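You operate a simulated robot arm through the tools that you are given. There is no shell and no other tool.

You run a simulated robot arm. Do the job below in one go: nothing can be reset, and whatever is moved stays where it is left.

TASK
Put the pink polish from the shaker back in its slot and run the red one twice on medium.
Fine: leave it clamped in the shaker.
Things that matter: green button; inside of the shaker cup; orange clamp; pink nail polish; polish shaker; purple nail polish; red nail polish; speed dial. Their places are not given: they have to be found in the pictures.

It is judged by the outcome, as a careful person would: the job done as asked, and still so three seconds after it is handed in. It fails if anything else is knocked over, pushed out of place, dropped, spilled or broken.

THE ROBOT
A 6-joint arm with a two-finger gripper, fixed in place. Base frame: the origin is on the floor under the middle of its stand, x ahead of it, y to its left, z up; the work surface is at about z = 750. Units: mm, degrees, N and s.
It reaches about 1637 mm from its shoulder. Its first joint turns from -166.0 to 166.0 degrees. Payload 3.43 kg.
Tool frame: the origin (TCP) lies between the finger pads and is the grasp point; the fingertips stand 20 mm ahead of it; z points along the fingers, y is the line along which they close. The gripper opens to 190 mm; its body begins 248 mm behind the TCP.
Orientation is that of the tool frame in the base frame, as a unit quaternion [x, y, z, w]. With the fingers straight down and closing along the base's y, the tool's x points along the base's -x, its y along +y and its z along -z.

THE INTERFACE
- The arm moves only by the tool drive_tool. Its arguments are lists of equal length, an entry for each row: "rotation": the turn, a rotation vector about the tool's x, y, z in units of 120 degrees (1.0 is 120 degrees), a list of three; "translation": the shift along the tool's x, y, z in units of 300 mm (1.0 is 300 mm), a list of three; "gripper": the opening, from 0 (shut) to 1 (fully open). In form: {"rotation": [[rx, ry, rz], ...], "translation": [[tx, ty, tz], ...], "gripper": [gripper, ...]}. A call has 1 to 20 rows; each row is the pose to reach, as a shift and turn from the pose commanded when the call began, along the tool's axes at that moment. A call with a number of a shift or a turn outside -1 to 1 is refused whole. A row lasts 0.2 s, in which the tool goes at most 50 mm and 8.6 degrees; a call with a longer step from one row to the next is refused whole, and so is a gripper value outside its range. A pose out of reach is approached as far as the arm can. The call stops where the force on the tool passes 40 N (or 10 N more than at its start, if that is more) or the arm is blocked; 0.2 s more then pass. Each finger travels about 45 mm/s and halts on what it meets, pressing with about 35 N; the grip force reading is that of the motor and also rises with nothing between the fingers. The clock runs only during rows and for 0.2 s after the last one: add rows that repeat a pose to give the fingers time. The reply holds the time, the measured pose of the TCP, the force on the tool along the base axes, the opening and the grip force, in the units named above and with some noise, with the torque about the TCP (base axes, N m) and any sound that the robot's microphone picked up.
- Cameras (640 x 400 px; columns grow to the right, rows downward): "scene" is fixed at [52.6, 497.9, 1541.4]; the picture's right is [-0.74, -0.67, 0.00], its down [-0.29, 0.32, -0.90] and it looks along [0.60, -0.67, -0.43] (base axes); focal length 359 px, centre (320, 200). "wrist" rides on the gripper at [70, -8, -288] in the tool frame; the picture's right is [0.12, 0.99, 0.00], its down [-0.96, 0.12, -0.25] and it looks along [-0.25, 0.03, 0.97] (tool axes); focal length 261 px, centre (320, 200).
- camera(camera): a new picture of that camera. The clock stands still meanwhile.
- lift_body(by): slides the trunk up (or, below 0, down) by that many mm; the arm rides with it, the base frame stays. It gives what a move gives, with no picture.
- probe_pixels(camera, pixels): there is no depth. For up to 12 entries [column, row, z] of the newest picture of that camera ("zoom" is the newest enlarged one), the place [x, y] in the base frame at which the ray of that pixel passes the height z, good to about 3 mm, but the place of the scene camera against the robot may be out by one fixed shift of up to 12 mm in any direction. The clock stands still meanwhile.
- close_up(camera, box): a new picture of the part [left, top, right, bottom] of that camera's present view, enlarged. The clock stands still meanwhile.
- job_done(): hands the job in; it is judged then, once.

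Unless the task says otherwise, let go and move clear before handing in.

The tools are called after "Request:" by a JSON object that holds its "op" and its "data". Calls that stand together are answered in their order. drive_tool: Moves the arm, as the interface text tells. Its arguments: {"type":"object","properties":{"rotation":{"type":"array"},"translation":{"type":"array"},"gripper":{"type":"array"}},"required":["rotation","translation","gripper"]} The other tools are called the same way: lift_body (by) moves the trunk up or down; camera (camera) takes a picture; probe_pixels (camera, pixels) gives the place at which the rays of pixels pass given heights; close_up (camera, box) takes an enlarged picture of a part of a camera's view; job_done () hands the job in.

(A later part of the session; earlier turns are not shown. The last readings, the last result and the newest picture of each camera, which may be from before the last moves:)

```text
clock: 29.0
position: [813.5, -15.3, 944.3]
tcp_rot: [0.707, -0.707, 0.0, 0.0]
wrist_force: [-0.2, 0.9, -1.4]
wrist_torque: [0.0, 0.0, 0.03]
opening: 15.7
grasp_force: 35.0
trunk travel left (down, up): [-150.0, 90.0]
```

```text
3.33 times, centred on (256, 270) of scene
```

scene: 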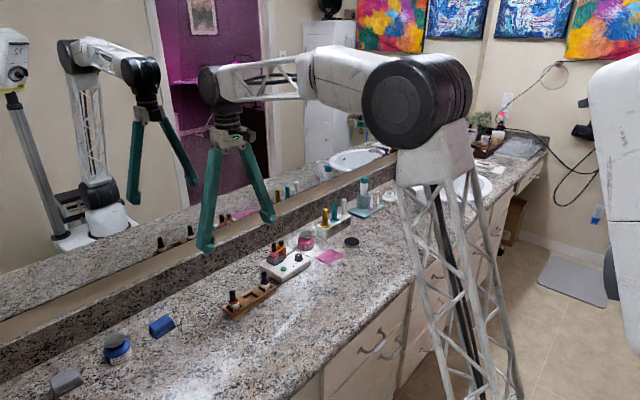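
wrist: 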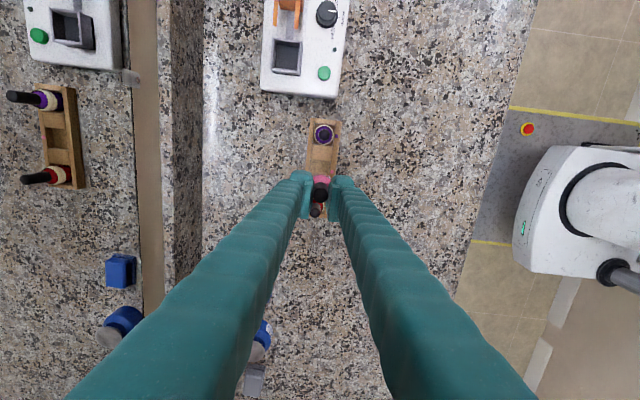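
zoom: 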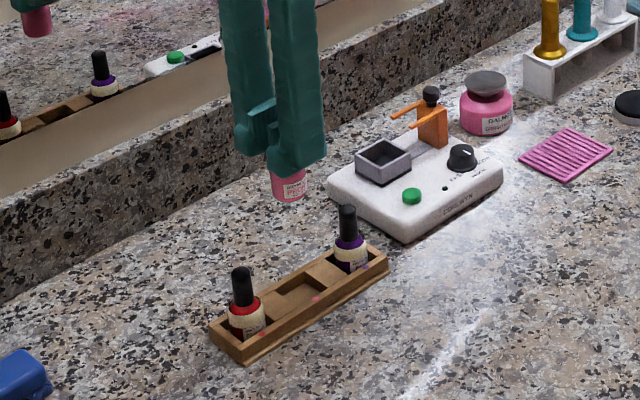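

The pink dot at zoom (367,208) and the rail edges put the slot centre about (+2, −1.8) mm from the held bottle. I'll correct for that and lower until the bottle bottom is just above the rack rim.

Request:
{"op": "drive_tool", "data": {"rotation": [[0, 0, 0], [0, 0, 0], [0, 0, 0], [0, 0, 0], [0, 0, 0], [0, 0, 0], [0, 0, 0]], "translation": [[0.006, -0.0067, 0.04], [0.006, -0.0067, 0.11], [0.006, -0.0067, 0.18], [0.006, -0.0067, 0.24], [0.006, -0.0067, 0.29], [0.006, -0.0067, 0.32], [0.006, -0.0067, 0.32]], "gripper": [0.04, 0.04, 0.04, 0.04, 0.04, 0.04, 0.04]}}

Request:
{"op": "close_up", "data": {"camera": "wrist", "box": [256, 110, 384, 230]}}

Request:
{"op": "close_up", "data": {"camera": "scene", "box": [215, 240, 311, 320]}}

```text
clock: 30.6
position: [817.8, -16.7, 849.0]
tcp_rot: [-0.706, 0.708, -0.001, 0.0]
wrist_force: [0.2, -0.3, -0.4]
wrist_torque: [-0.04, 0.02, 0.0]
opening: 15.4
grasp_force: 35.3
trunk travel left (down, up): [-150.0, 90.0]
```

```text
3.33 times, centred on (320, 170) of wrist
```

zoom: 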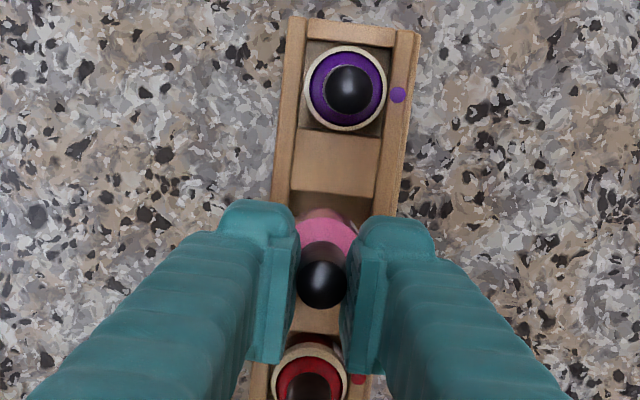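

```text
5.00 times, centred on (263, 280) of scene
```

zoom: 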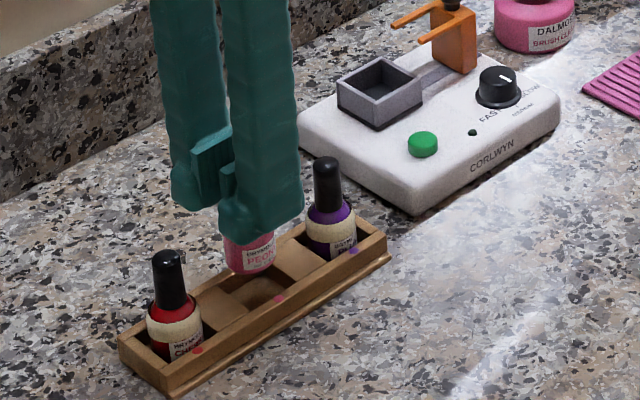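

The bottle hangs just above the middle slot, between the purple and red bottles. I'll take finer close-ups to check the x alignment before inserting.

Request:
{"op": "close_up", "data": {"camera": "wrist", "box": [296, 150, 348, 210]}}

Request:
{"op": "close_up", "data": {"camera": "scene", "box": [240, 265, 296, 311]}}

```text
6.67 times, centred on (322, 180) of wrist
```

zoom: 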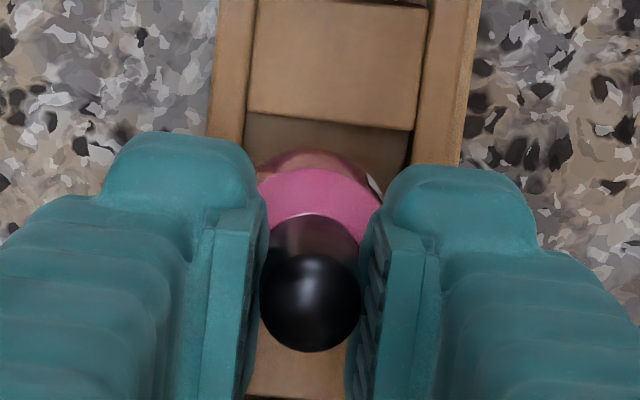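

```text
8.70 times, centred on (268, 288) of scene
```

zoom: 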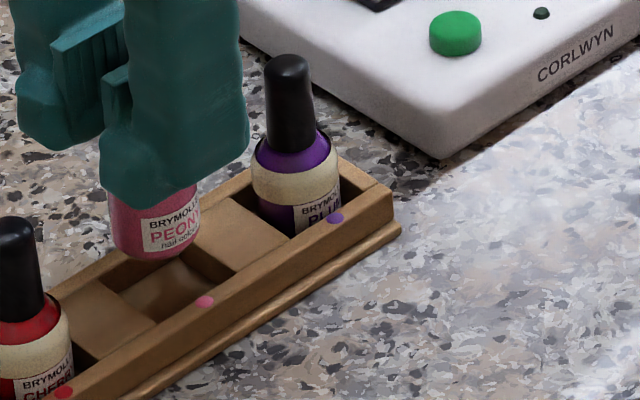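

In the fine wrist zoom the slot centreline lies about 2.5–3 mm toward −x of the bottle axis, and the scene view agrees. I'll shift −3 mm in x and −1 mm in y and look again.

Request:
{"op": "drive_tool", "data": {"rotation": [[0, 0, 0], [0, 0, 0]], "translation": [[0.0033, 0.01, 0], [0.0033, 0.01, 0]], "gripper": [0.04, 0.04]}}

Request:
{"op": "close_up", "data": {"camera": "wrist", "box": [296, 150, 348, 210]}}

Request:
{"op": "close_up", "data": {"camera": "scene", "box": [240, 265, 296, 311]}}

```text
clock: 31.2
position: [813.1, -18.4, 849.3]
tcp_rot: [0.707, -0.707, 0.0, 0.0]
wrist_force: [-0.1, 0.7, -0.4]
wrist_torque: [0.02, 0.01, 0.0]
opening: 15.5
grasp_force: 34.8
trunk travel left (down, up): [-150.0, 90.0]
```

```text
6.67 times, centred on (322, 180) of wrist
```

zoom: 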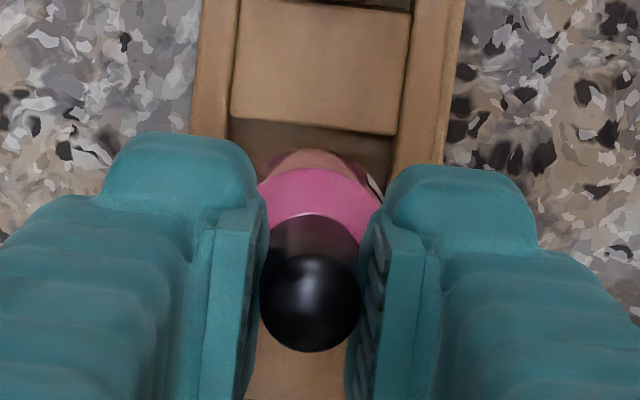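

```text
8.70 times, centred on (268, 288) of scene
```

zoom: 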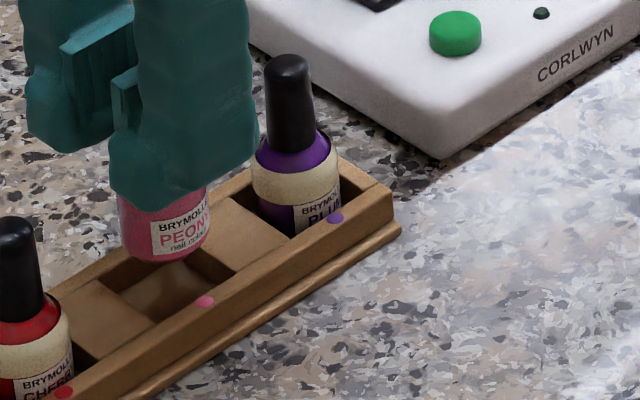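

The slot centreline is now about 1.2 mm to the +x side of the bottle axis, and the bottle is about 1 mm too far +y. I'll make that small correction and lower partway into the slot.

Request:
{"op": "drive_tool", "data": {"rotation": [[0, 0, 0], [0, 0, 0], [0, 0, 0], [0, 0, 0], [0, 0, 0]], "translation": [[0.0025, -0.0035, 0], [0.0025, -0.0035, 0.015], [0.0025, -0.0035, 0.03], [0.0025, -0.0035, 0.045], [0.0025, -0.0035, 0.045]], "gripper": [0.04, 0.04, 0.04, 0.04, 0.04]}}

Request:
{"op": "close_up", "data": {"camera": "wrist", "box": [296, 150, 348, 210]}}

Request:
{"op": "close_up", "data": {"camera": "scene", "box": [240, 265, 296, 311]}}

```text
clock: 32.4
position: [814.7, -22.0, 835.6]
tcp_rot: [0.708, -0.707, -0.001, 0.0]
wrist_force: [-0.5, -0.5, -0.7]
wrist_torque: [0.0, 0.02, 0.0]
opening: 15.5
grasp_force: 35.2
trunk travel left (down, up): [-150.0, 90.0]
```

```text
6.67 times, centred on (322, 180) of wrist
```

zoom: 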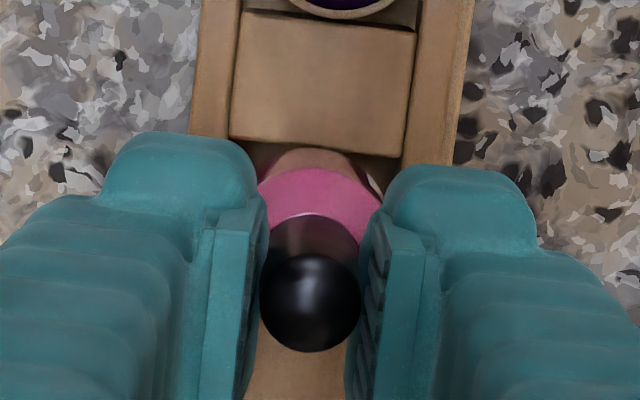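

```text
8.70 times, centred on (268, 288) of scene
```

zoom: 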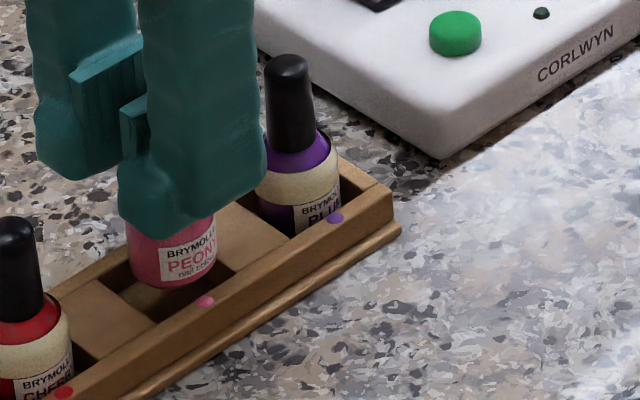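

The arm moved a bit more in y than commanded: the bottle arc at row 148 is nearly over the −y slot edge at row 147. I'll nudge +1.7 mm in y and +0.5 mm in x and recheck before going lower.

Request:
{"op": "drive_tool", "data": {"rotation": [[0, 0, 0], [0, 0, 0]], "translation": [[-0.0057, -0.0017, 0], [-0.0057, -0.0017, 0]], "gripper": [0.04, 0.04]}}

Request:
{"op": "close_up", "data": {"camera": "wrist", "box": [296, 150, 348, 210]}}

Request:
{"op": "close_up", "data": {"camera": "scene", "box": [240, 265, 296, 311]}}

```text
clock: 33.0
position: [815.5, -18.3, 833.9]
tcp_rot: [0.707, -0.707, 0.0, 0.0]
wrist_force: [0.5, 0.3, -1.0]
wrist_torque: [0.0, 0.01, 0.0]
opening: 15.8
grasp_force: 34.9
trunk travel left (down, up): [-150.0, 90.0]
```

```text
6.67 times, centred on (322, 180) of wrist
```

zoom: 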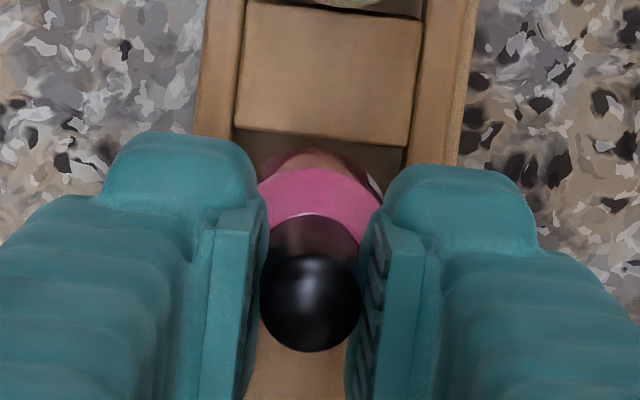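

```text
8.70 times, centred on (268, 288) of scene
```

zoom: 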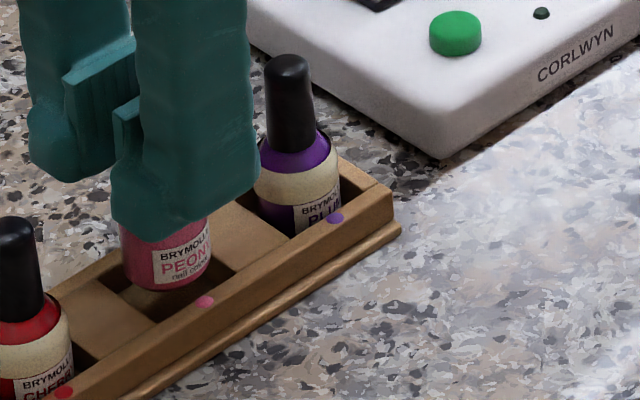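

Now the slot centre and bottle axis agree to within about 0.5 mm (edge at row 137, cap at column 310). I'll lower in small steps and watch the force.

Request:
{"op": "drive_tool", "data": {"rotation": [[0, 0, 0], [0, 0, 0], [0, 0, 0], [0, 0, 0]], "translation": [[0, 0, 0.01], [0, 0, 0.02], [0, 0, 0.027], [0, 0, 0.027]], "gripper": [0.04, 0.04, 0.04, 0.04]}}

Request:
{"op": "close_up", "data": {"camera": "wrist", "box": [296, 150, 348, 210]}}

Request:
{"op": "close_up", "data": {"camera": "scene", "box": [240, 265, 296, 311]}}

```text
clock: 34.0
position: [816.2, -19.1, 826.7]
tcp_rot: [0.707, -0.707, 0.0, 0.0]
wrist_force: [0.2, -0.3, 0.0]
wrist_torque: [-0.03, 0.01, -0.03]
opening: 15.4
grasp_force: 34.2
trunk travel left (down, up): [-150.0, 90.0]
```

```text
6.67 times, centred on (322, 180) of wrist
```

zoom: 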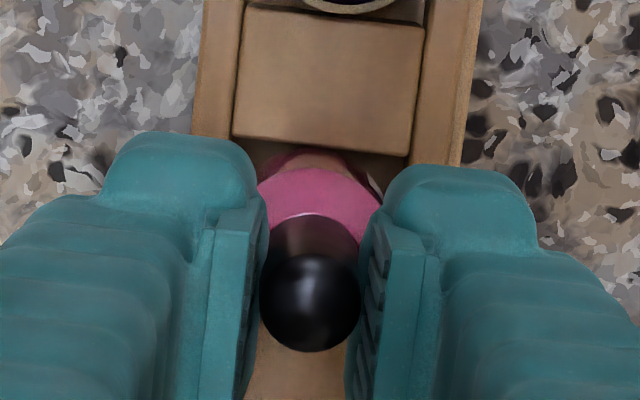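

```text
8.70 times, centred on (268, 288) of scene
```

zoom: 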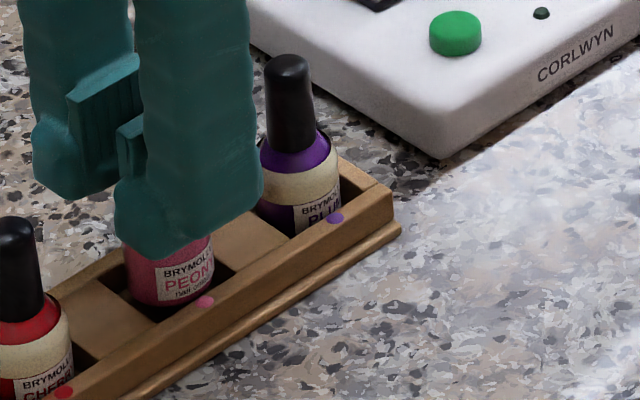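

The bottle is now inside the slot walls with no contact force. Continuing down slowly.

Request:
{"op": "drive_tool", "data": {"rotation": [[0, 0, 0], [0, 0, 0], [0, 0, 0]], "translation": [[0, 0, 0.008], [0, 0, 0.0165], [0, 0, 0.0165]], "gripper": [0.04, 0.04, 0.04]}}

Request:
{"op": "close_up", "data": {"camera": "wrist", "box": [296, 150, 348, 210]}}

Request:
{"op": "close_up", "data": {"camera": "scene", "box": [240, 265, 296, 311]}}

```text
clock: 34.8
position: [814.1, -20.2, 821.2]
tcp_rot: [0.707, -0.707, 0.0, 0.0]
wrist_force: [-0.1, 0.8, -0.2]
wrist_torque: [0.01, -0.03, 0.01]
opening: 15.6
grasp_force: 35.8
trunk travel left (down, up): [-150.0, 90.0]
```

```text
6.67 times, centred on (322, 180) of wrist
```

zoom: 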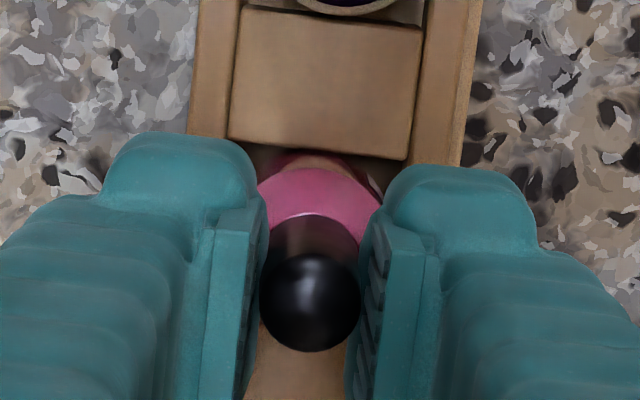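

```text
8.70 times, centred on (268, 288) of scene
```

zoom: 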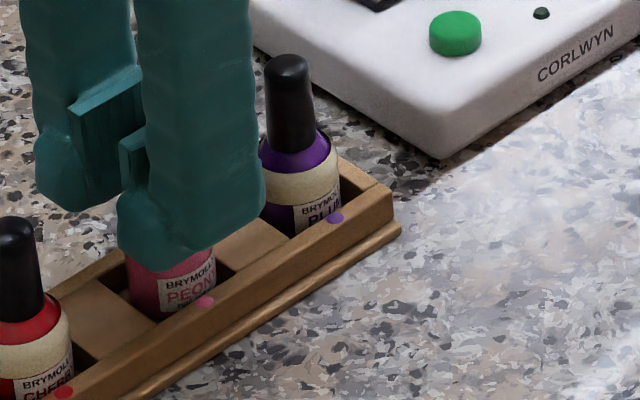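

There's still no contact, and the pink label sits slightly higher than the purple one against the rail. A few more millimetres down.

Request:
{"op": "drive_tool", "data": {"rotation": [[0, 0, 0], [0, 0, 0], [0, 0, 0]], "translation": [[0, 0, 0.005], [0, 0, 0.01], [0, 0, 0.01]], "gripper": [0.04, 0.04, 0.04]}}

Request:
{"op": "close_up", "data": {"camera": "scene", "box": [240, 265, 296, 311]}}

```text
clock: 35.6
position: [814.8, -18.2, 820.1]
tcp_rot: [0.707, -0.707, -0.001, -0.001]
wrist_force: [0.1, 0.2, -0.6]
wrist_torque: [-0.01, -0.01, -0.01]
opening: 15.7
grasp_force: 34.9
trunk travel left (down, up): [-150.0, 90.0]
```

```text
8.70 times, centred on (268, 288) of scene
```

zoom: 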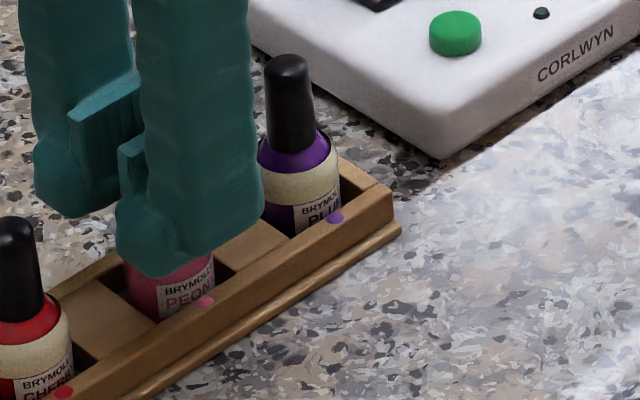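

It's now level with its neighbours but still shows no contact force. I'll go down another 1.5 mm to feel for the floor.

Request:
{"op": "drive_tool", "data": {"rotation": [[0, 0, 0], [0, 0, 0], [0, 0, 0]], "translation": [[0, 0, 0.003], [0, 0, 0.006], [0, 0, 0.006]], "gripper": [0.04, 0.04, 0.04]}}

Request:
{"op": "close_up", "data": {"camera": "scene", "box": [240, 265, 296, 311]}}

Request:
{"op": "close_up", "data": {"camera": "wrist", "box": [296, 150, 348, 210]}}

```text
clock: 36.4
position: [815.6, -18.1, 816.9]
tcp_rot: [-0.707, 0.707, 0.0, 0.0]
wrist_force: [-0.8, 0.3, 2.7]
wrist_torque: [0.01, -0.02, 0.01]
opening: 15.5
grasp_force: 35.2
trunk travel left (down, up): [-150.0, 90.0]
```

```text
8.70 times, centred on (268, 288) of scene
```

zoom: 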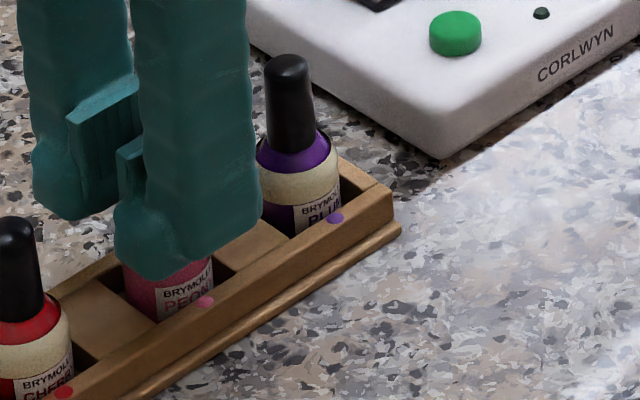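

```text
6.67 times, centred on (322, 180) of wrist
```

zoom: 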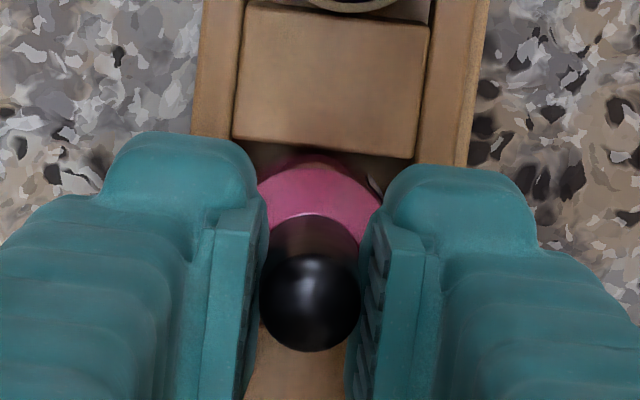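

A light 2.7 N contact shows the bottle is on the slot floor. I'll open and rise straight up.

Request:
{"op": "drive_tool", "data": {"rotation": [[0, 0, 0], [0, 0, 0], [0, 0, 0], [0, 0, 0], [0, 0, 0], [0, 0, 0], [0, 0, 0], [0, 0, 0], [0, 0, 0]], "translation": [[0, 0, 0], [0, 0, 0], [0, 0, 0], [0, 0, 0], [0, 0, -0.05], [0, 0, -0.13], [0, 0, -0.22], [0, 0, -0.3], [0, 0, -0.3]], "gripper": [0.1, 0.16, 0.22, 0.26, 0.26, 0.26, 0.26, 0.26, 0.26]}}

Request:
{"op": "camera", "data": {"camera": "wrist"}}

Request:
{"op": "close_up", "data": {"camera": "wrist", "box": [256, 120, 384, 240]}}

Request:
{"op": "close_up", "data": {"camera": "scene", "box": [220, 250, 316, 330]}}

```text
clock: 38.4
position: [813.4, -18.6, 907.4]
tcp_rot: [-0.707, 0.708, 0.0, 0.0]
wrist_force: [0.3, -0.7, 0.1]
wrist_torque: [0.0, -0.02, -0.04]
opening: 49.5
grasp_force: 0.0
trunk travel left (down, up): [-150.0, 90.0]
```

```text
taken
```

wrist: 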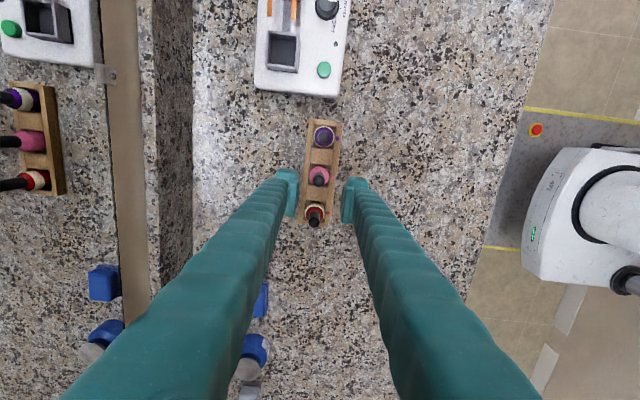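

```text
3.33 times, centred on (320, 180) of wrist
```

zoom: 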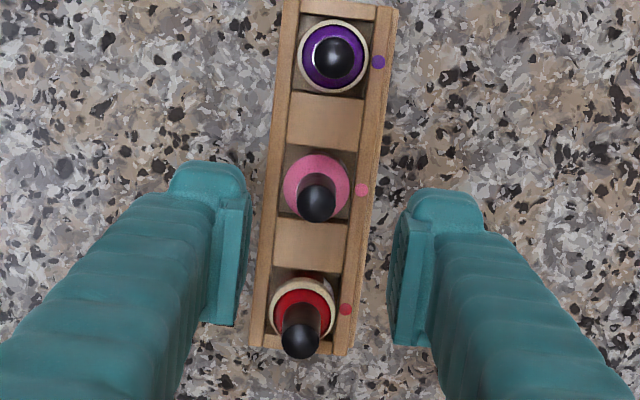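

```text
5.00 times, centred on (268, 290) of scene
```

zoom: 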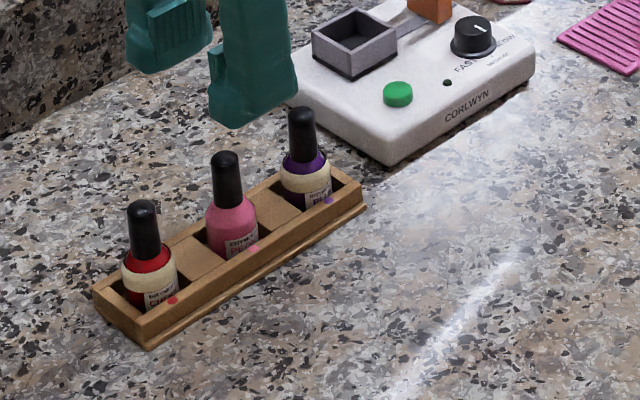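

The pink bottle stands in its slot beside its dot, with both neighbours undisturbed. Next I'll hover over the red bottle, whose cap is at zoom (299,342).

Request:
{"op": "drive_tool", "data": {"rotation": [[0, 0, 0], [0, 0, 0], [0, 0, 0], [0, 0, 0]], "translation": [[-0.07, -0.003, 0], [-0.14, -0.006, 0], [-0.2117, -0.0077, 0], [-0.2117, -0.0077, 0]], "gripper": [0.26, 0.26, 0.26, 0.26]}}

Request:
{"op": "close_up", "data": {"camera": "wrist", "box": [256, 130, 384, 230]}}

```text
clock: 39.4
position: [817.0, 45.6, 907.8]
tcp_rot: [0.707, -0.707, -0.001, 0.0]
wrist_force: [-0.2, 0.4, 0.8]
wrist_torque: [0.01, -0.02, 0.0]
opening: 49.4
grasp_force: 0.0
trunk travel left (down, up): [-150.0, 90.0]
```

```text
4.00 times, centred on (320, 180) of wrist
```

zoom: 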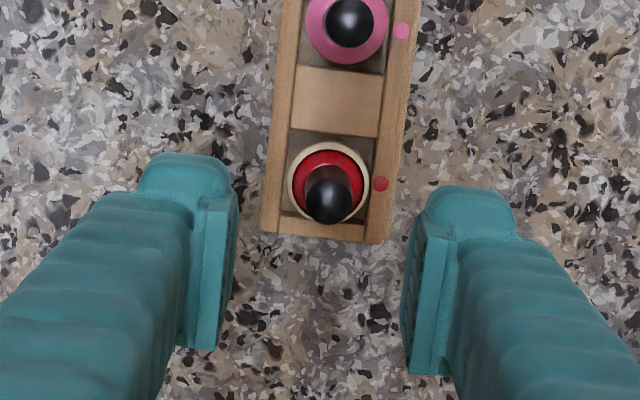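

The red cap is at zoom (324,203), aligned to within a millimetre and with the same −4 mm y offset as before. Descending to grip height.

Request:
{"op": "drive_tool", "data": {"rotation": [[0, 0, 0], [0, 0, 0], [0, 0, 0], [0, 0, 0], [0, 0, 0], [0, 0, 0]], "translation": [[0, 0.0017, 0.08], [0, 0.0017, 0.16], [0, 0.0017, 0.22], [0, 0.0017, 0.27], [0, 0.0017, 0.298], [0, 0.0017, 0.298]], "gripper": [0.26, 0.26, 0.26, 0.26, 0.26, 0.26]}}

Request:
{"op": "close_up", "data": {"camera": "wrist", "box": [256, 130, 384, 230]}}

Request:
{"op": "close_up", "data": {"camera": "scene", "box": [220, 250, 316, 330]}}

```text
clock: 40.8
position: [818.3, 45.7, 816.7]
tcp_rot: [-0.707, 0.707, 0.0, 0.0]
wrist_force: [0.1, -0.4, 1.3]
wrist_torque: [0.0, -0.02, -0.01]
opening: 49.4
grasp_force: 0.1
trunk travel left (down, up): [-150.0, 90.0]
```

```text
4.00 times, centred on (320, 180) of wrist
```

zoom: 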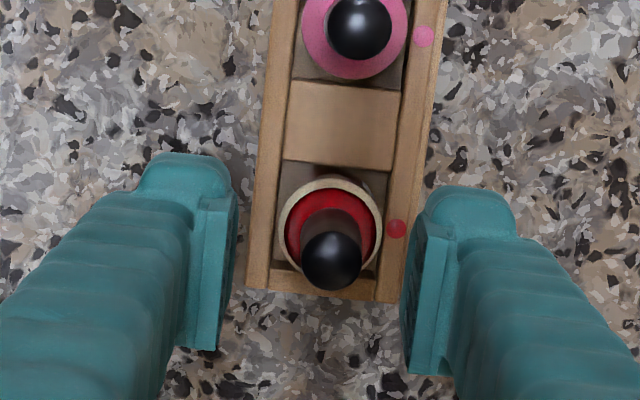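

```text
5.00 times, centred on (268, 290) of scene
```

zoom: 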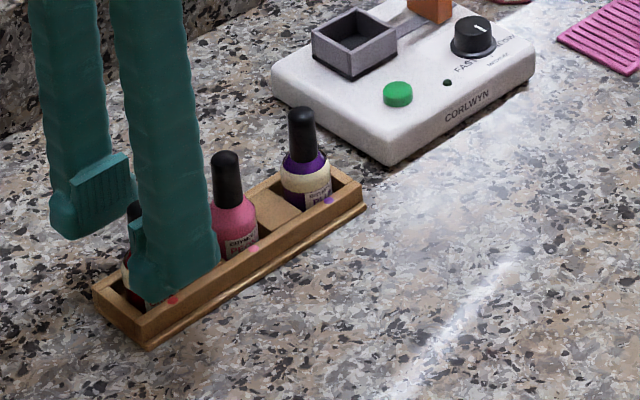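

The cap is at zoom (331,260), about 2 mm toward −x of the finger centre. I'll shift −2 mm and close.

Request:
{"op": "drive_tool", "data": {"rotation": [[0, 0, 0], [0, 0, 0]], "translation": [[0, 0.0067, 0], [0, 0.0067, 0]], "gripper": [0.26, 0.26]}}

Request:
{"op": "close_up", "data": {"camera": "wrist", "box": [256, 130, 384, 230]}}

```text
clock: 41.4
position: [816.1, 44.6, 817.5]
tcp_rot: [-0.707, 0.707, 0.0, 0.0]
wrist_force: [-0.1, 1.3, 0.7]
wrist_torque: [0.0, 0.02, 0.0]
opening: 49.4
grasp_force: 0.1
trunk travel left (down, up): [-150.0, 90.0]
```

```text
4.00 times, centred on (320, 180) of wrist
```

zoom: 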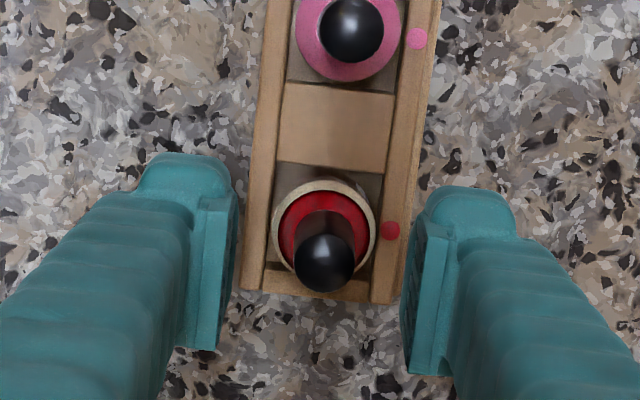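

The cap is now centred between the pads at zoom (325,263). Closing on the red cap.

Request:
{"op": "drive_tool", "data": {"rotation": [[0, 0, 0], [0, 0, 0], [0, 0, 0], [0, 0, 0], [0, 0, 0]], "translation": [[0, 0, 0], [0, 0, 0], [0, 0, 0], [0, 0, 0], [0, 0, 0]], "gripper": [0.18, 0.1, 0.05, 0.04, 0.04]}}

Request:
{"op": "close_up", "data": {"camera": "wrist", "box": [256, 130, 384, 230]}}

Request:
{"op": "close_up", "data": {"camera": "scene", "box": [220, 250, 316, 330]}}

```text
clock: 42.6
position: [815.7, 44.4, 816.8]
tcp_rot: [-0.707, 0.708, 0.001, 0.0]
wrist_force: [-0.7, -0.4, -0.5]
wrist_torque: [-0.01, 0.01, -0.03]
opening: 15.4
grasp_force: 35.3
trunk travel left (down, up): [-150.0, 90.0]
```

```text
4.00 times, centred on (320, 180) of wrist
```

zoom: 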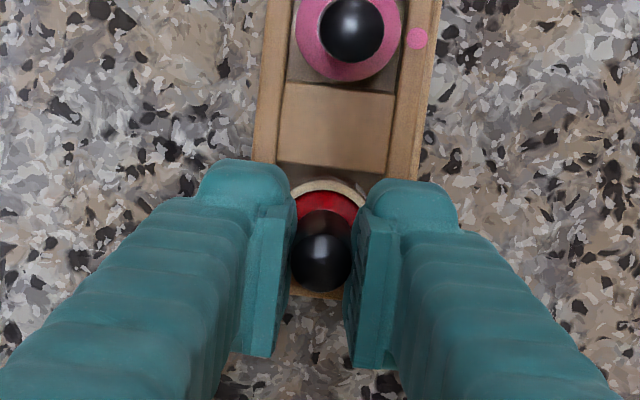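

```text
5.00 times, centred on (268, 290) of scene
```

zoom: 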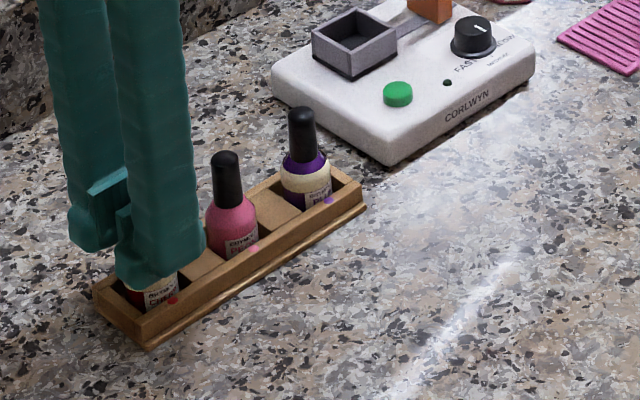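

The grip is solid: opening 15.4 mm, force 35, no side load, rack undisturbed. I'll lift the red bottle 130 mm.

Request:
{"op": "drive_tool", "data": {"rotation": [[0, 0, 0], [0, 0, 0], [0, 0, 0], [0, 0, 0], [0, 0, 0], [0, 0, 0], [0, 0, 0], [0, 0, 0]], "translation": [[0, 0, -0.03], [0, 0, -0.08], [0, 0, -0.15], [0, 0, -0.22], [0, 0, -0.3], [0, 0, -0.38], [0, 0, -0.433], [0, 0, -0.433]], "gripper": [0.04, 0.04, 0.04, 0.04, 0.04, 0.04, 0.04, 0.04]}}

Request:
{"op": "close_up", "data": {"camera": "scene", "box": [190, 200, 330, 320]}}

```text
clock: 44.4
position: [816.4, 45.9, 948.0]
tcp_rot: [-0.707, 0.707, -0.001, 0.0]
wrist_force: [-0.1, -0.4, -0.8]
wrist_torque: [0.0, 0.01, 0.02]
opening: 15.6
grasp_force: 34.9
trunk travel left (down, up): [-150.0, 90.0]
```

```text
3.33 times, centred on (260, 260) of scene
```

zoom: 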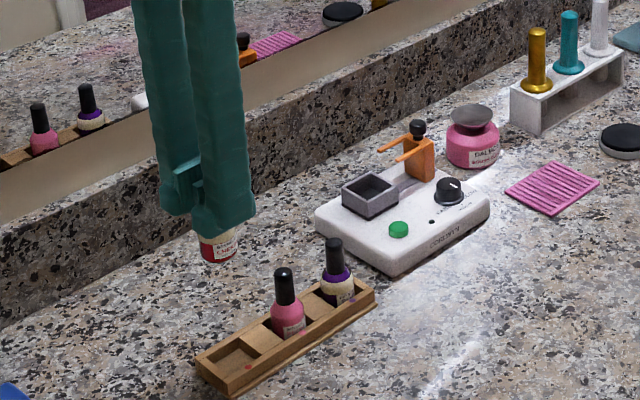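

The red bottle is up and hanging straight. I'll carry it over the empty shaker cup at the same height.

Request:
{"op": "drive_tool", "data": {"rotation": [[0, 0, 0], [0, 0, 0], [0, 0, 0], [0, 0, 0], [0, 0, 0], [0, 0, 0], [0, 0, 0], [0, 0, 0], [0, 0, 0], [0, 0, 0]], "translation": [[0.05, -0.015, 0], [0.14, -0.042, 0], [0.25, -0.074, 0], [0.36, -0.107, 0], [0.47, -0.14, 0], [0.58, -0.172, 0], [0.67, -0.199, 0], [0.73, -0.217, 0], [0.7667, -0.228, 0], [0.7667, -0.228, 0]], "gripper": [0.04, 0.04, 0.04, 0.04, 0.04, 0.04, 0.04, 0.04, 0.04, 0.04]}}

Request:
{"op": "close_up", "data": {"camera": "wrist", "box": [288, 140, 352, 215]}}

Request:
{"op": "close_up", "data": {"camera": "scene", "box": [225, 195, 321, 275]}}

```text
clock: 46.6
position: [883.2, -186.5, 947.0]
tcp_rot: [0.708, -0.707, 0.0, 0.0]
wrist_force: [0.5, 0.3, 0.1]
wrist_torque: [-0.01, -0.01, 0.01]
opening: 15.4
grasp_force: 35.4
trunk travel left (down, up): [-150.0, 90.0]
```

```text
5.33 times, centred on (320, 178) of wrist
```

zoom: 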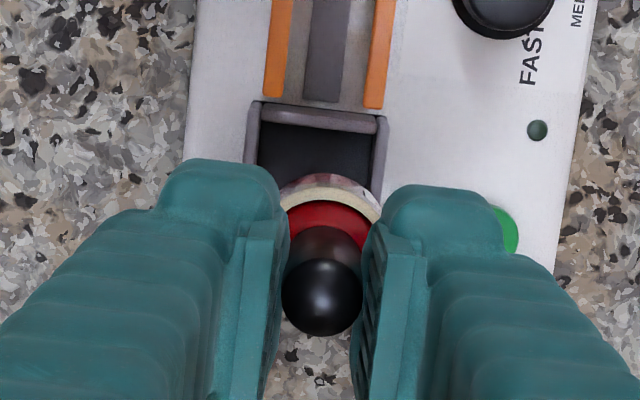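

```text
5.00 times, centred on (273, 235) of scene
```

zoom: 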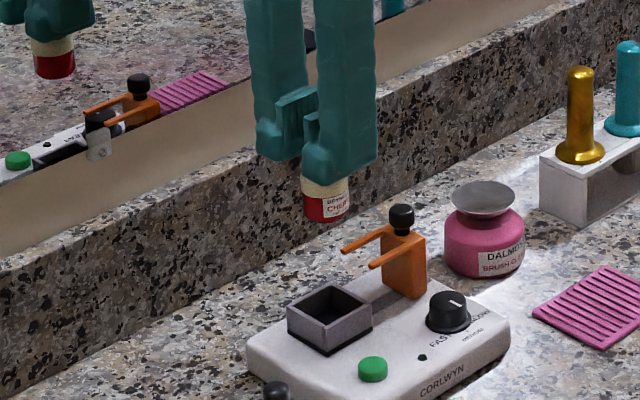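

The cup centre appears about 3–4 mm toward +x of the bottle axis, and y is aligned. I'll shift +3 mm and lower to just above the cup rim.

Request:
{"op": "drive_tool", "data": {"rotation": [[0, 0, 0], [0, 0, 0], [0, 0, 0], [0, 0, 0], [0, 0, 0]], "translation": [[0, -0.01, 0.03], [0, -0.01, 0.1], [0, -0.01, 0.17], [0, -0.01, 0.21], [0, -0.01, 0.21]], "gripper": [0.04, 0.04, 0.04, 0.04, 0.04]}}

Request:
{"op": "close_up", "data": {"camera": "wrist", "box": [288, 140, 352, 215]}}

Request:
{"op": "close_up", "data": {"camera": "scene", "box": [250, 220, 314, 276]}}

```text
clock: 47.8
position: [885.9, -185.3, 884.4]
tcp_rot: [0.707, -0.707, -0.001, 0.0]
wrist_force: [0.5, -0.5, -0.9]
wrist_torque: [0.02, 0.02, 0.03]
opening: 15.2
grasp_force: 35.2
trunk travel left (down, up): [-150.0, 90.0]
```

```text
5.33 times, centred on (320, 178) of wrist
```

zoom: 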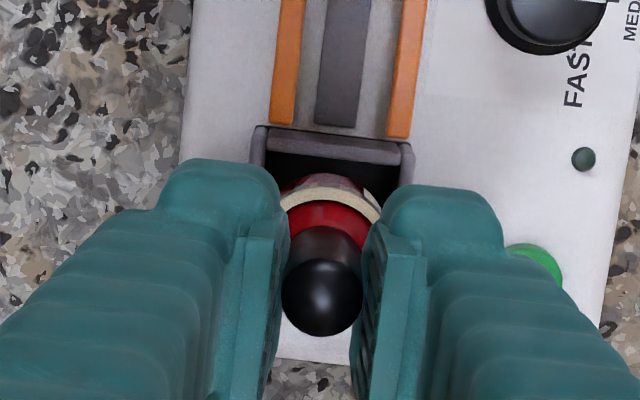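

```text
7.14 times, centred on (282, 248) of scene
```

zoom: 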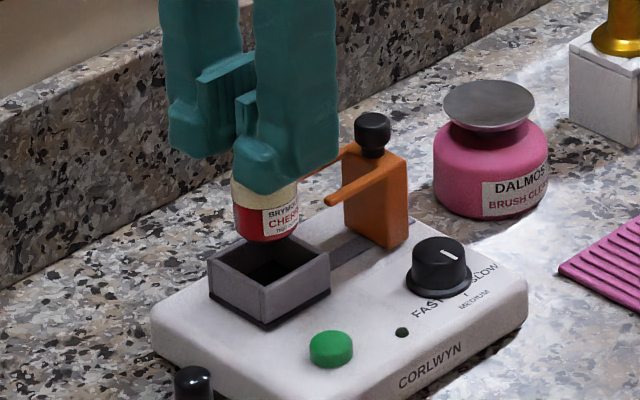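

The bottle is centred over the cup to within about 1 mm in both x and y. I'll lower it into the cup slowly.

Request:
{"op": "drive_tool", "data": {"rotation": [[0, 0, 0], [0, 0, 0], [0, 0, 0], [0, 0, 0], [0, 0, 0]], "translation": [[0, 0.001, 0.02], [0, 0.001, 0.045], [0, 0.001, 0.07], [0, 0.001, 0.09], [0, 0.001, 0.09]], "gripper": [0.04, 0.04, 0.04, 0.04, 0.04]}}

Request:
{"op": "close_up", "data": {"camera": "wrist", "box": [288, 140, 352, 215]}}

Request:
{"op": "close_up", "data": {"camera": "scene", "box": [250, 220, 314, 276]}}

```text
clock: 49.0
position: [885.0, -184.6, 858.0]
tcp_rot: [-0.707, 0.707, 0.0, 0.0]
wrist_force: [-0.5, 0.7, -1.2]
wrist_torque: [-0.01, 0.02, 0.02]
opening: 15.4
grasp_force: 35.2
trunk travel left (down, up): [-150.0, 90.0]
```

```text
5.33 times, centred on (320, 178) of wrist
```

zoom: 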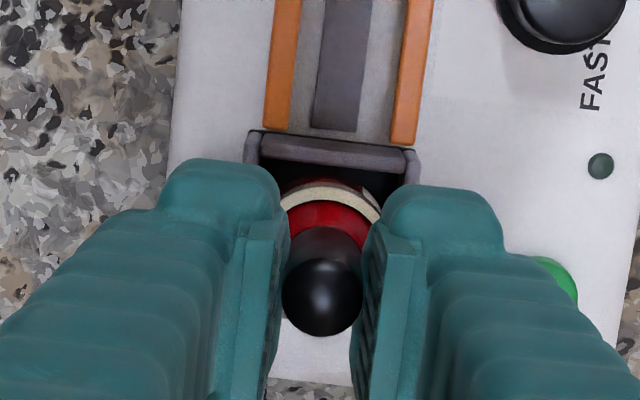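

```text
7.14 times, centred on (282, 248) of scene
```

zoom: 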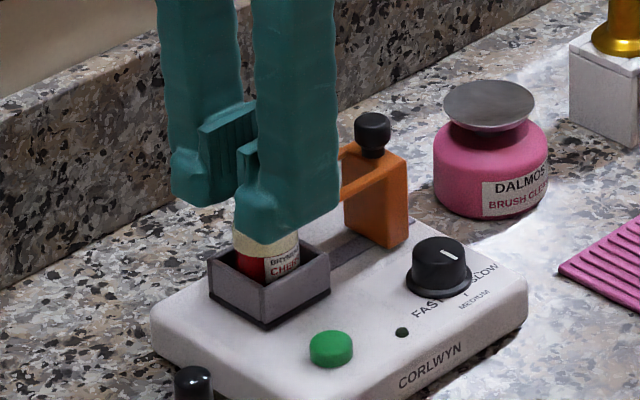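

The bottle is inside the cup with no side forces. I'll lower the last few millimetres until it touches down.

Request:
{"op": "drive_tool", "data": {"rotation": [[0, 0, 0], [0, 0, 0], [0, 0, 0]], "translation": [[0, 0, 0.008], [0, 0, 0.016], [0, 0, 0.016]], "gripper": [0.04, 0.04, 0.04]}}

```text
clock: 49.8
position: [885.6, -185.8, 852.7]
tcp_rot: [-0.707, 0.707, 0.0, 0.0]
wrist_force: [0.4, 0.4, -1.2]
wrist_torque: [-0.01, 0.01, 0.0]
opening: 15.4
grasp_force: 35.1
trunk travel left (down, up): [-150.0, 90.0]
```

Force z is still −1.2 N, which is just the bottle's weight, so there's no contact yet. Down 2 mm more.

Request:
{"op": "drive_tool", "data": {"rotation": [[0, 0, 0], [0, 0, 0], [0, 0, 0]], "translation": [[0, 0, 0.0035], [0, 0, 0.0067], [0, 0, 0.0067]], "gripper": [0.04, 0.04, 0.04]}}

```text
clock: 50.6
position: [886.0, -184.5, 851.4]
tcp_rot: [0.707, -0.707, -0.001, 0.0]
wrist_force: [0.0, 0.3, -0.3]
wrist_torque: [0.01, -0.02, -0.02]
opening: 15.1
grasp_force: 35.1
trunk travel left (down, up): [-150.0, 90.0]
```

Force z went from −1.2 to −0.3 N, so it's right about at the floor. One more 1.5 mm step to confirm.

Request:
{"op": "drive_tool", "data": {"rotation": [[0, 0, 0], [0, 0, 0], [0, 0, 0]], "translation": [[0, 0, 0.0025], [0, 0, 0.005], [0, 0, 0.005]], "gripper": [0.04, 0.04, 0.04]}}

Request:
{"op": "close_up", "data": {"camera": "wrist", "box": [288, 140, 352, 215]}}

Request:
{"op": "close_up", "data": {"camera": "scene", "box": [250, 220, 314, 276]}}

```text
clock: 51.4
position: [886.3, -185.4, 849.8]
tcp_rot: [-0.707, 0.707, 0.0, 0.0]
wrist_force: [-0.4, -0.3, -1.2]
wrist_torque: [0.0, -0.01, -0.02]
opening: 15.4
grasp_force: 35.0
trunk travel left (down, up): [-150.0, 90.0]
```

```text
5.33 times, centred on (320, 178) of wrist
```

zoom: 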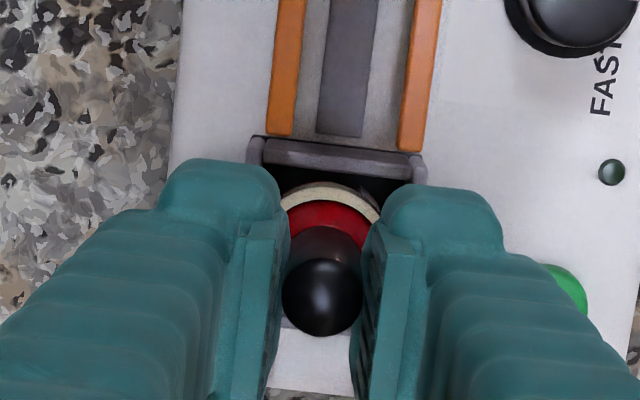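

```text
7.14 times, centred on (282, 248) of scene
```

zoom: 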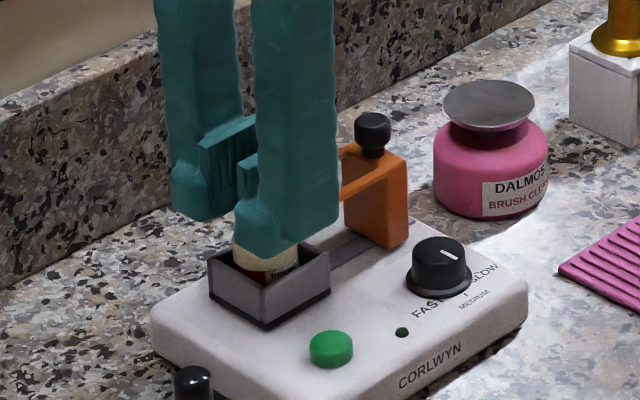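

There's still no contact. The fork's centreline looks about 1.6 mm toward −x of the cap, so I'll shift that much while still holding the bottle and continue down in 1 mm steps.

Request:
{"op": "drive_tool", "data": {"rotation": [[0, 0, 0], [0, 0, 0], [0, 0, 0]], "translation": [[0, 0.005, 0], [0, 0.005, 0.004], [0, 0.005, 0.004]], "gripper": [0.04, 0.04, 0.04]}}

```text
clock: 52.2
position: [885.3, -184.1, 849.6]
tcp_rot: [-0.707, 0.707, -0.001, 0.0]
wrist_force: [1.2, -0.3, 6.6]
wrist_torque: [-0.02, -0.08, -0.02]
opening: 15.8
grasp_force: 35.0
trunk travel left (down, up): [-150.0, 90.0]
```

The contact force is 6.6 N upward, so the bottle is on the cup floor. I'll look once and then release.

Request:
{"op": "close_up", "data": {"camera": "wrist", "box": [288, 140, 352, 215]}}

Request:
{"op": "drive_tool", "data": {"rotation": [[0, 0, 0], [0, 0, 0], [0, 0, 0], [0, 0, 0], [0, 0, 0], [0, 0, 0], [0, 0, 0], [0, 0, 0], [0, 0, 0]], "translation": [[0, 0, -0.002], [0, 0, -0.002], [0, 0, -0.002], [0, 0, -0.002], [0, 0, -0.05], [0, 0, -0.11], [0, 0, -0.17], [0, 0, -0.2], [0, 0, -0.2]], "gripper": [0.1, 0.16, 0.22, 0.26, 0.26, 0.26, 0.26, 0.26, 0.26]}}

Request:
{"op": "close_up", "data": {"camera": "wrist", "box": [256, 130, 384, 230]}}

Request:
{"op": "close_up", "data": {"camera": "scene", "box": [250, 220, 314, 276]}}

```text
5.33 times, centred on (320, 178) of wrist
```

zoom: 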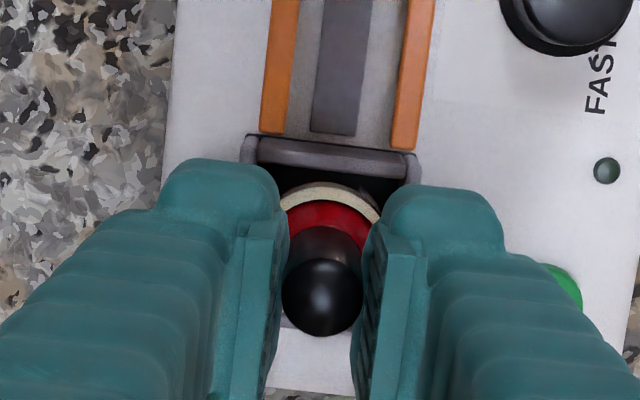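

```text
clock: 54.2
position: [885.9, -186.9, 908.5]
tcp_rot: [0.707, -0.707, 0.0, 0.0]
wrist_force: [-0.9, -1.0, 0.3]
wrist_torque: [-0.01, 0.01, -0.02]
opening: 49.5
grasp_force: 0.0
trunk travel left (down, up): [-150.0, 90.0]
```

```text
4.00 times, centred on (320, 180) of wrist
```

zoom: 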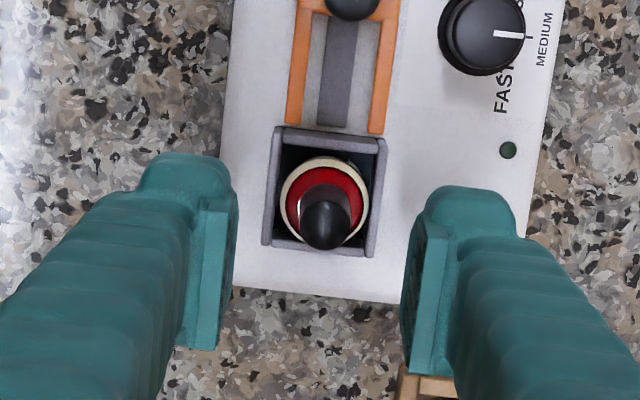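

```text
7.14 times, centred on (282, 248) of scene
```

zoom: 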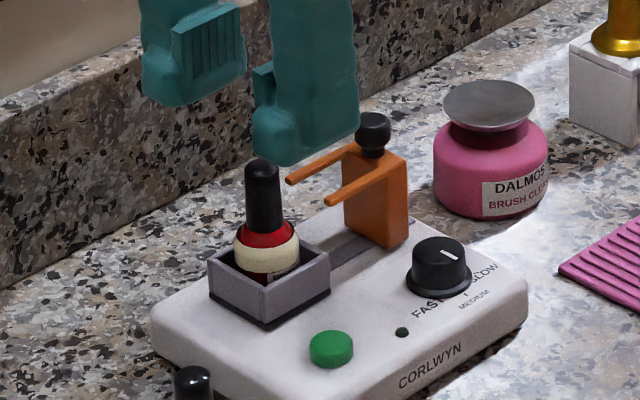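

The red bottle stands centred in the cup and the fork centreline lines up with its cap. Next I'll go back over the clamp knob, which should be near y = −264.

Request:
{"op": "drive_tool", "data": {"rotation": [[0, 0, 0], [0, 0, 0], [0, 0, 0], [0, 0, 0]], "translation": [[0.1, 0.001, 0], [0.2, 0.002, 0], [0.2933, 0.003, 0], [0.2933, 0.003, 0]], "gripper": [0.26, 0.26, 0.26, 0.26]}}

Request:
{"op": "close_up", "data": {"camera": "wrist", "box": [256, 140, 384, 240]}}

```text
clock: 55.2
position: [884.7, -274.5, 908.9]
tcp_rot: [0.707, -0.707, 0.0, 0.0]
wrist_force: [0.3, -0.4, 0.0]
wrist_torque: [0.0, -0.01, 0.0]
opening: 49.4
grasp_force: 0.1
trunk travel left (down, up): [-150.0, 90.0]
```

```text
4.00 times, centred on (320, 190) of wrist
```

zoom: 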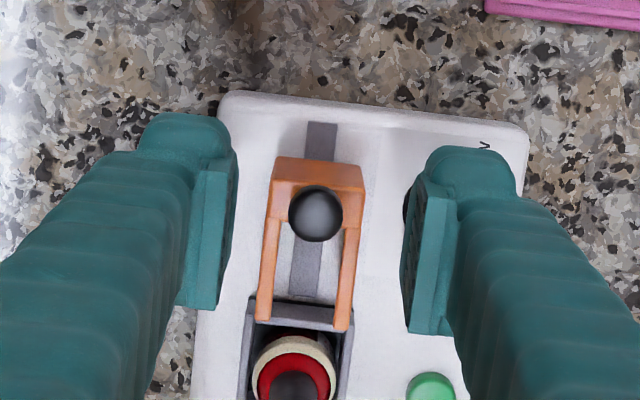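

The knob is at zoom (315,212), about +0.9 mm in x and +9.9 mm in y from the TCP, the same useful offset as before. I'll descend to grip it.

Request:
{"op": "drive_tool", "data": {"rotation": [[0, 0, 0], [0, 0, 0], [0, 0, 0], [0, 0, 0], [0, 0, 0]], "translation": [[0, -0.003, 0.06], [0, -0.003, 0.12], [0, -0.003, 0.16], [0, -0.003, 0.181], [0, -0.003, 0.181]], "gripper": [0.26, 0.26, 0.26, 0.26, 0.26]}}

Request:
{"op": "close_up", "data": {"camera": "wrist", "box": [256, 140, 384, 240]}}

Request:
{"op": "close_up", "data": {"camera": "scene", "box": [250, 220, 314, 276]}}

```text
clock: 56.4
position: [885.2, -272.9, 853.8]
tcp_rot: [-0.707, 0.707, 0.001, 0.0]
wrist_force: [0.6, 1.0, 0.2]
wrist_torque: [0.01, -0.04, 0.0]
opening: 49.6
grasp_force: 0.1
trunk travel left (down, up): [-150.0, 90.0]
```

```text
4.00 times, centred on (320, 190) of wrist
```

zoom: 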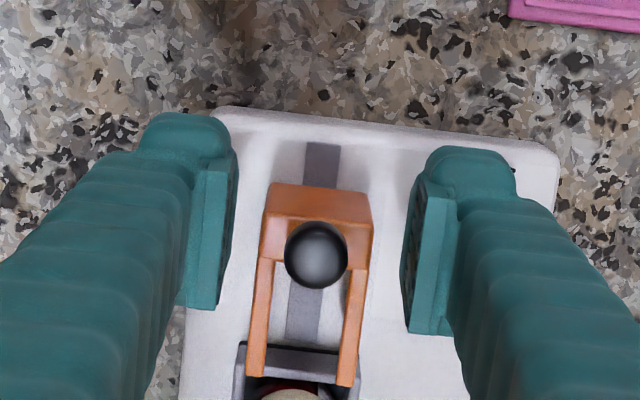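

```text
7.14 times, centred on (282, 248) of scene
```

zoom: 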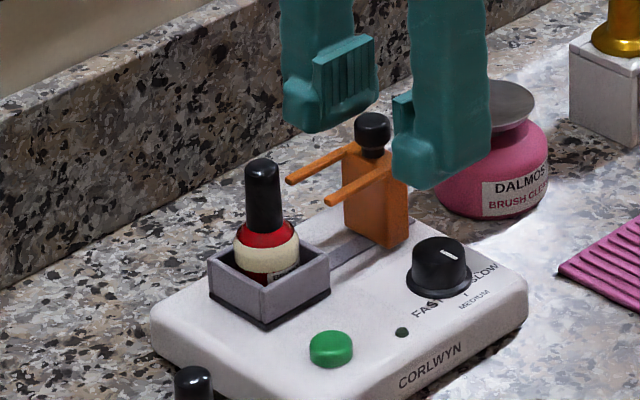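

The knob is centred between the pads and the pads are clear of the bridge. Closing on it.

Request:
{"op": "drive_tool", "data": {"rotation": [[0, 0, 0], [0, 0, 0], [0, 0, 0], [0, 0, 0], [0, 0, 0]], "translation": [[0, 0, 0], [0, 0, 0], [0, 0, 0], [0, 0, 0], [0, 0, 0]], "gripper": [0.18, 0.1, 0.06, 0.05, 0.05]}}

Request:
{"op": "close_up", "data": {"camera": "wrist", "box": [256, 140, 384, 240]}}

```text
clock: 57.6
position: [883.9, -272.8, 854.0]
tcp_rot: [-0.707, 0.707, 0.0, 0.0]
wrist_force: [2.1, 0.2, -0.2]
wrist_torque: [-0.02, -0.05, -0.03]
opening: 16.2
grasp_force: 45.2
trunk travel left (down, up): [-150.0, 90.0]
```

```text
4.00 times, centred on (320, 190) of wrist
```

zoom: 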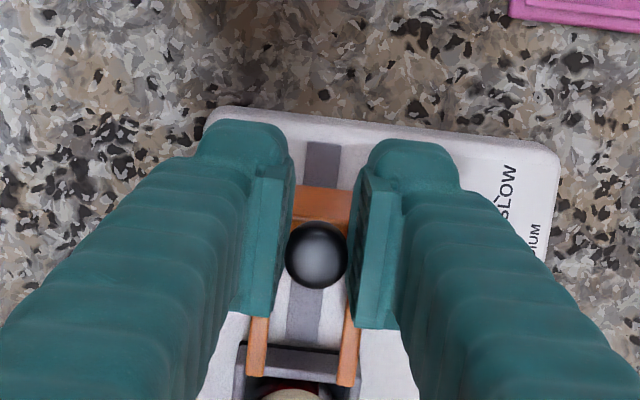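

The knob is gripped at 16.2 mm with almost no side load. I'll slide it toward +y, first 25 mm, and check that the fork passes around the red cap.

Request:
{"op": "drive_tool", "data": {"rotation": [[0, 0, 0], [0, 0, 0], [0, 0, 0], [0, 0, 0], [0, 0, 0]], "translation": [[-0.02, 0, 0], [-0.04, 0, 0], [-0.06, 0, 0], [-0.083, 0, 0], [-0.083, 0, 0]], "gripper": [0.05, 0.05, 0.05, 0.05, 0.05]}}

Request:
{"op": "close_up", "data": {"camera": "wrist", "box": [256, 140, 384, 240]}}

Request:
{"op": "close_up", "data": {"camera": "scene", "box": [250, 220, 314, 276]}}

```text
clock: 58.8
position: [884.3, -246.8, 854.0]
tcp_rot: [0.707, -0.707, 0.001, 0.0]
wrist_force: [10.5, 0.3, 7.2]
wrist_torque: [0.14, -0.1, -0.09]
opening: 16.5
grasp_force: 45.2
trunk travel left (down, up): [-150.0, 90.0]
```

```text
4.00 times, centred on (320, 190) of wrist
```

zoom: 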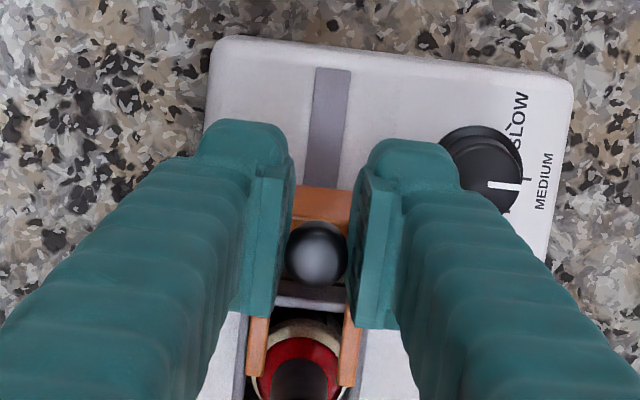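

```text
7.14 times, centred on (282, 248) of scene
```

zoom: 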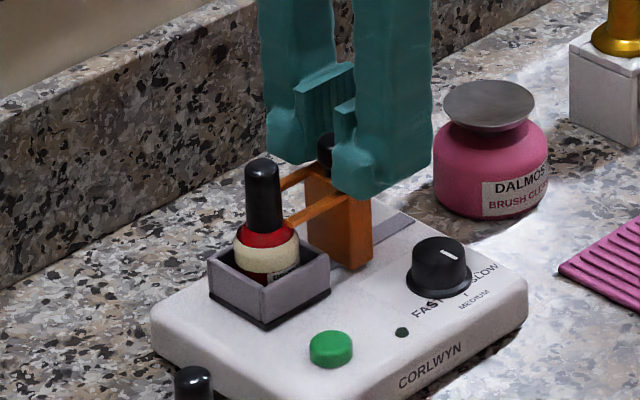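

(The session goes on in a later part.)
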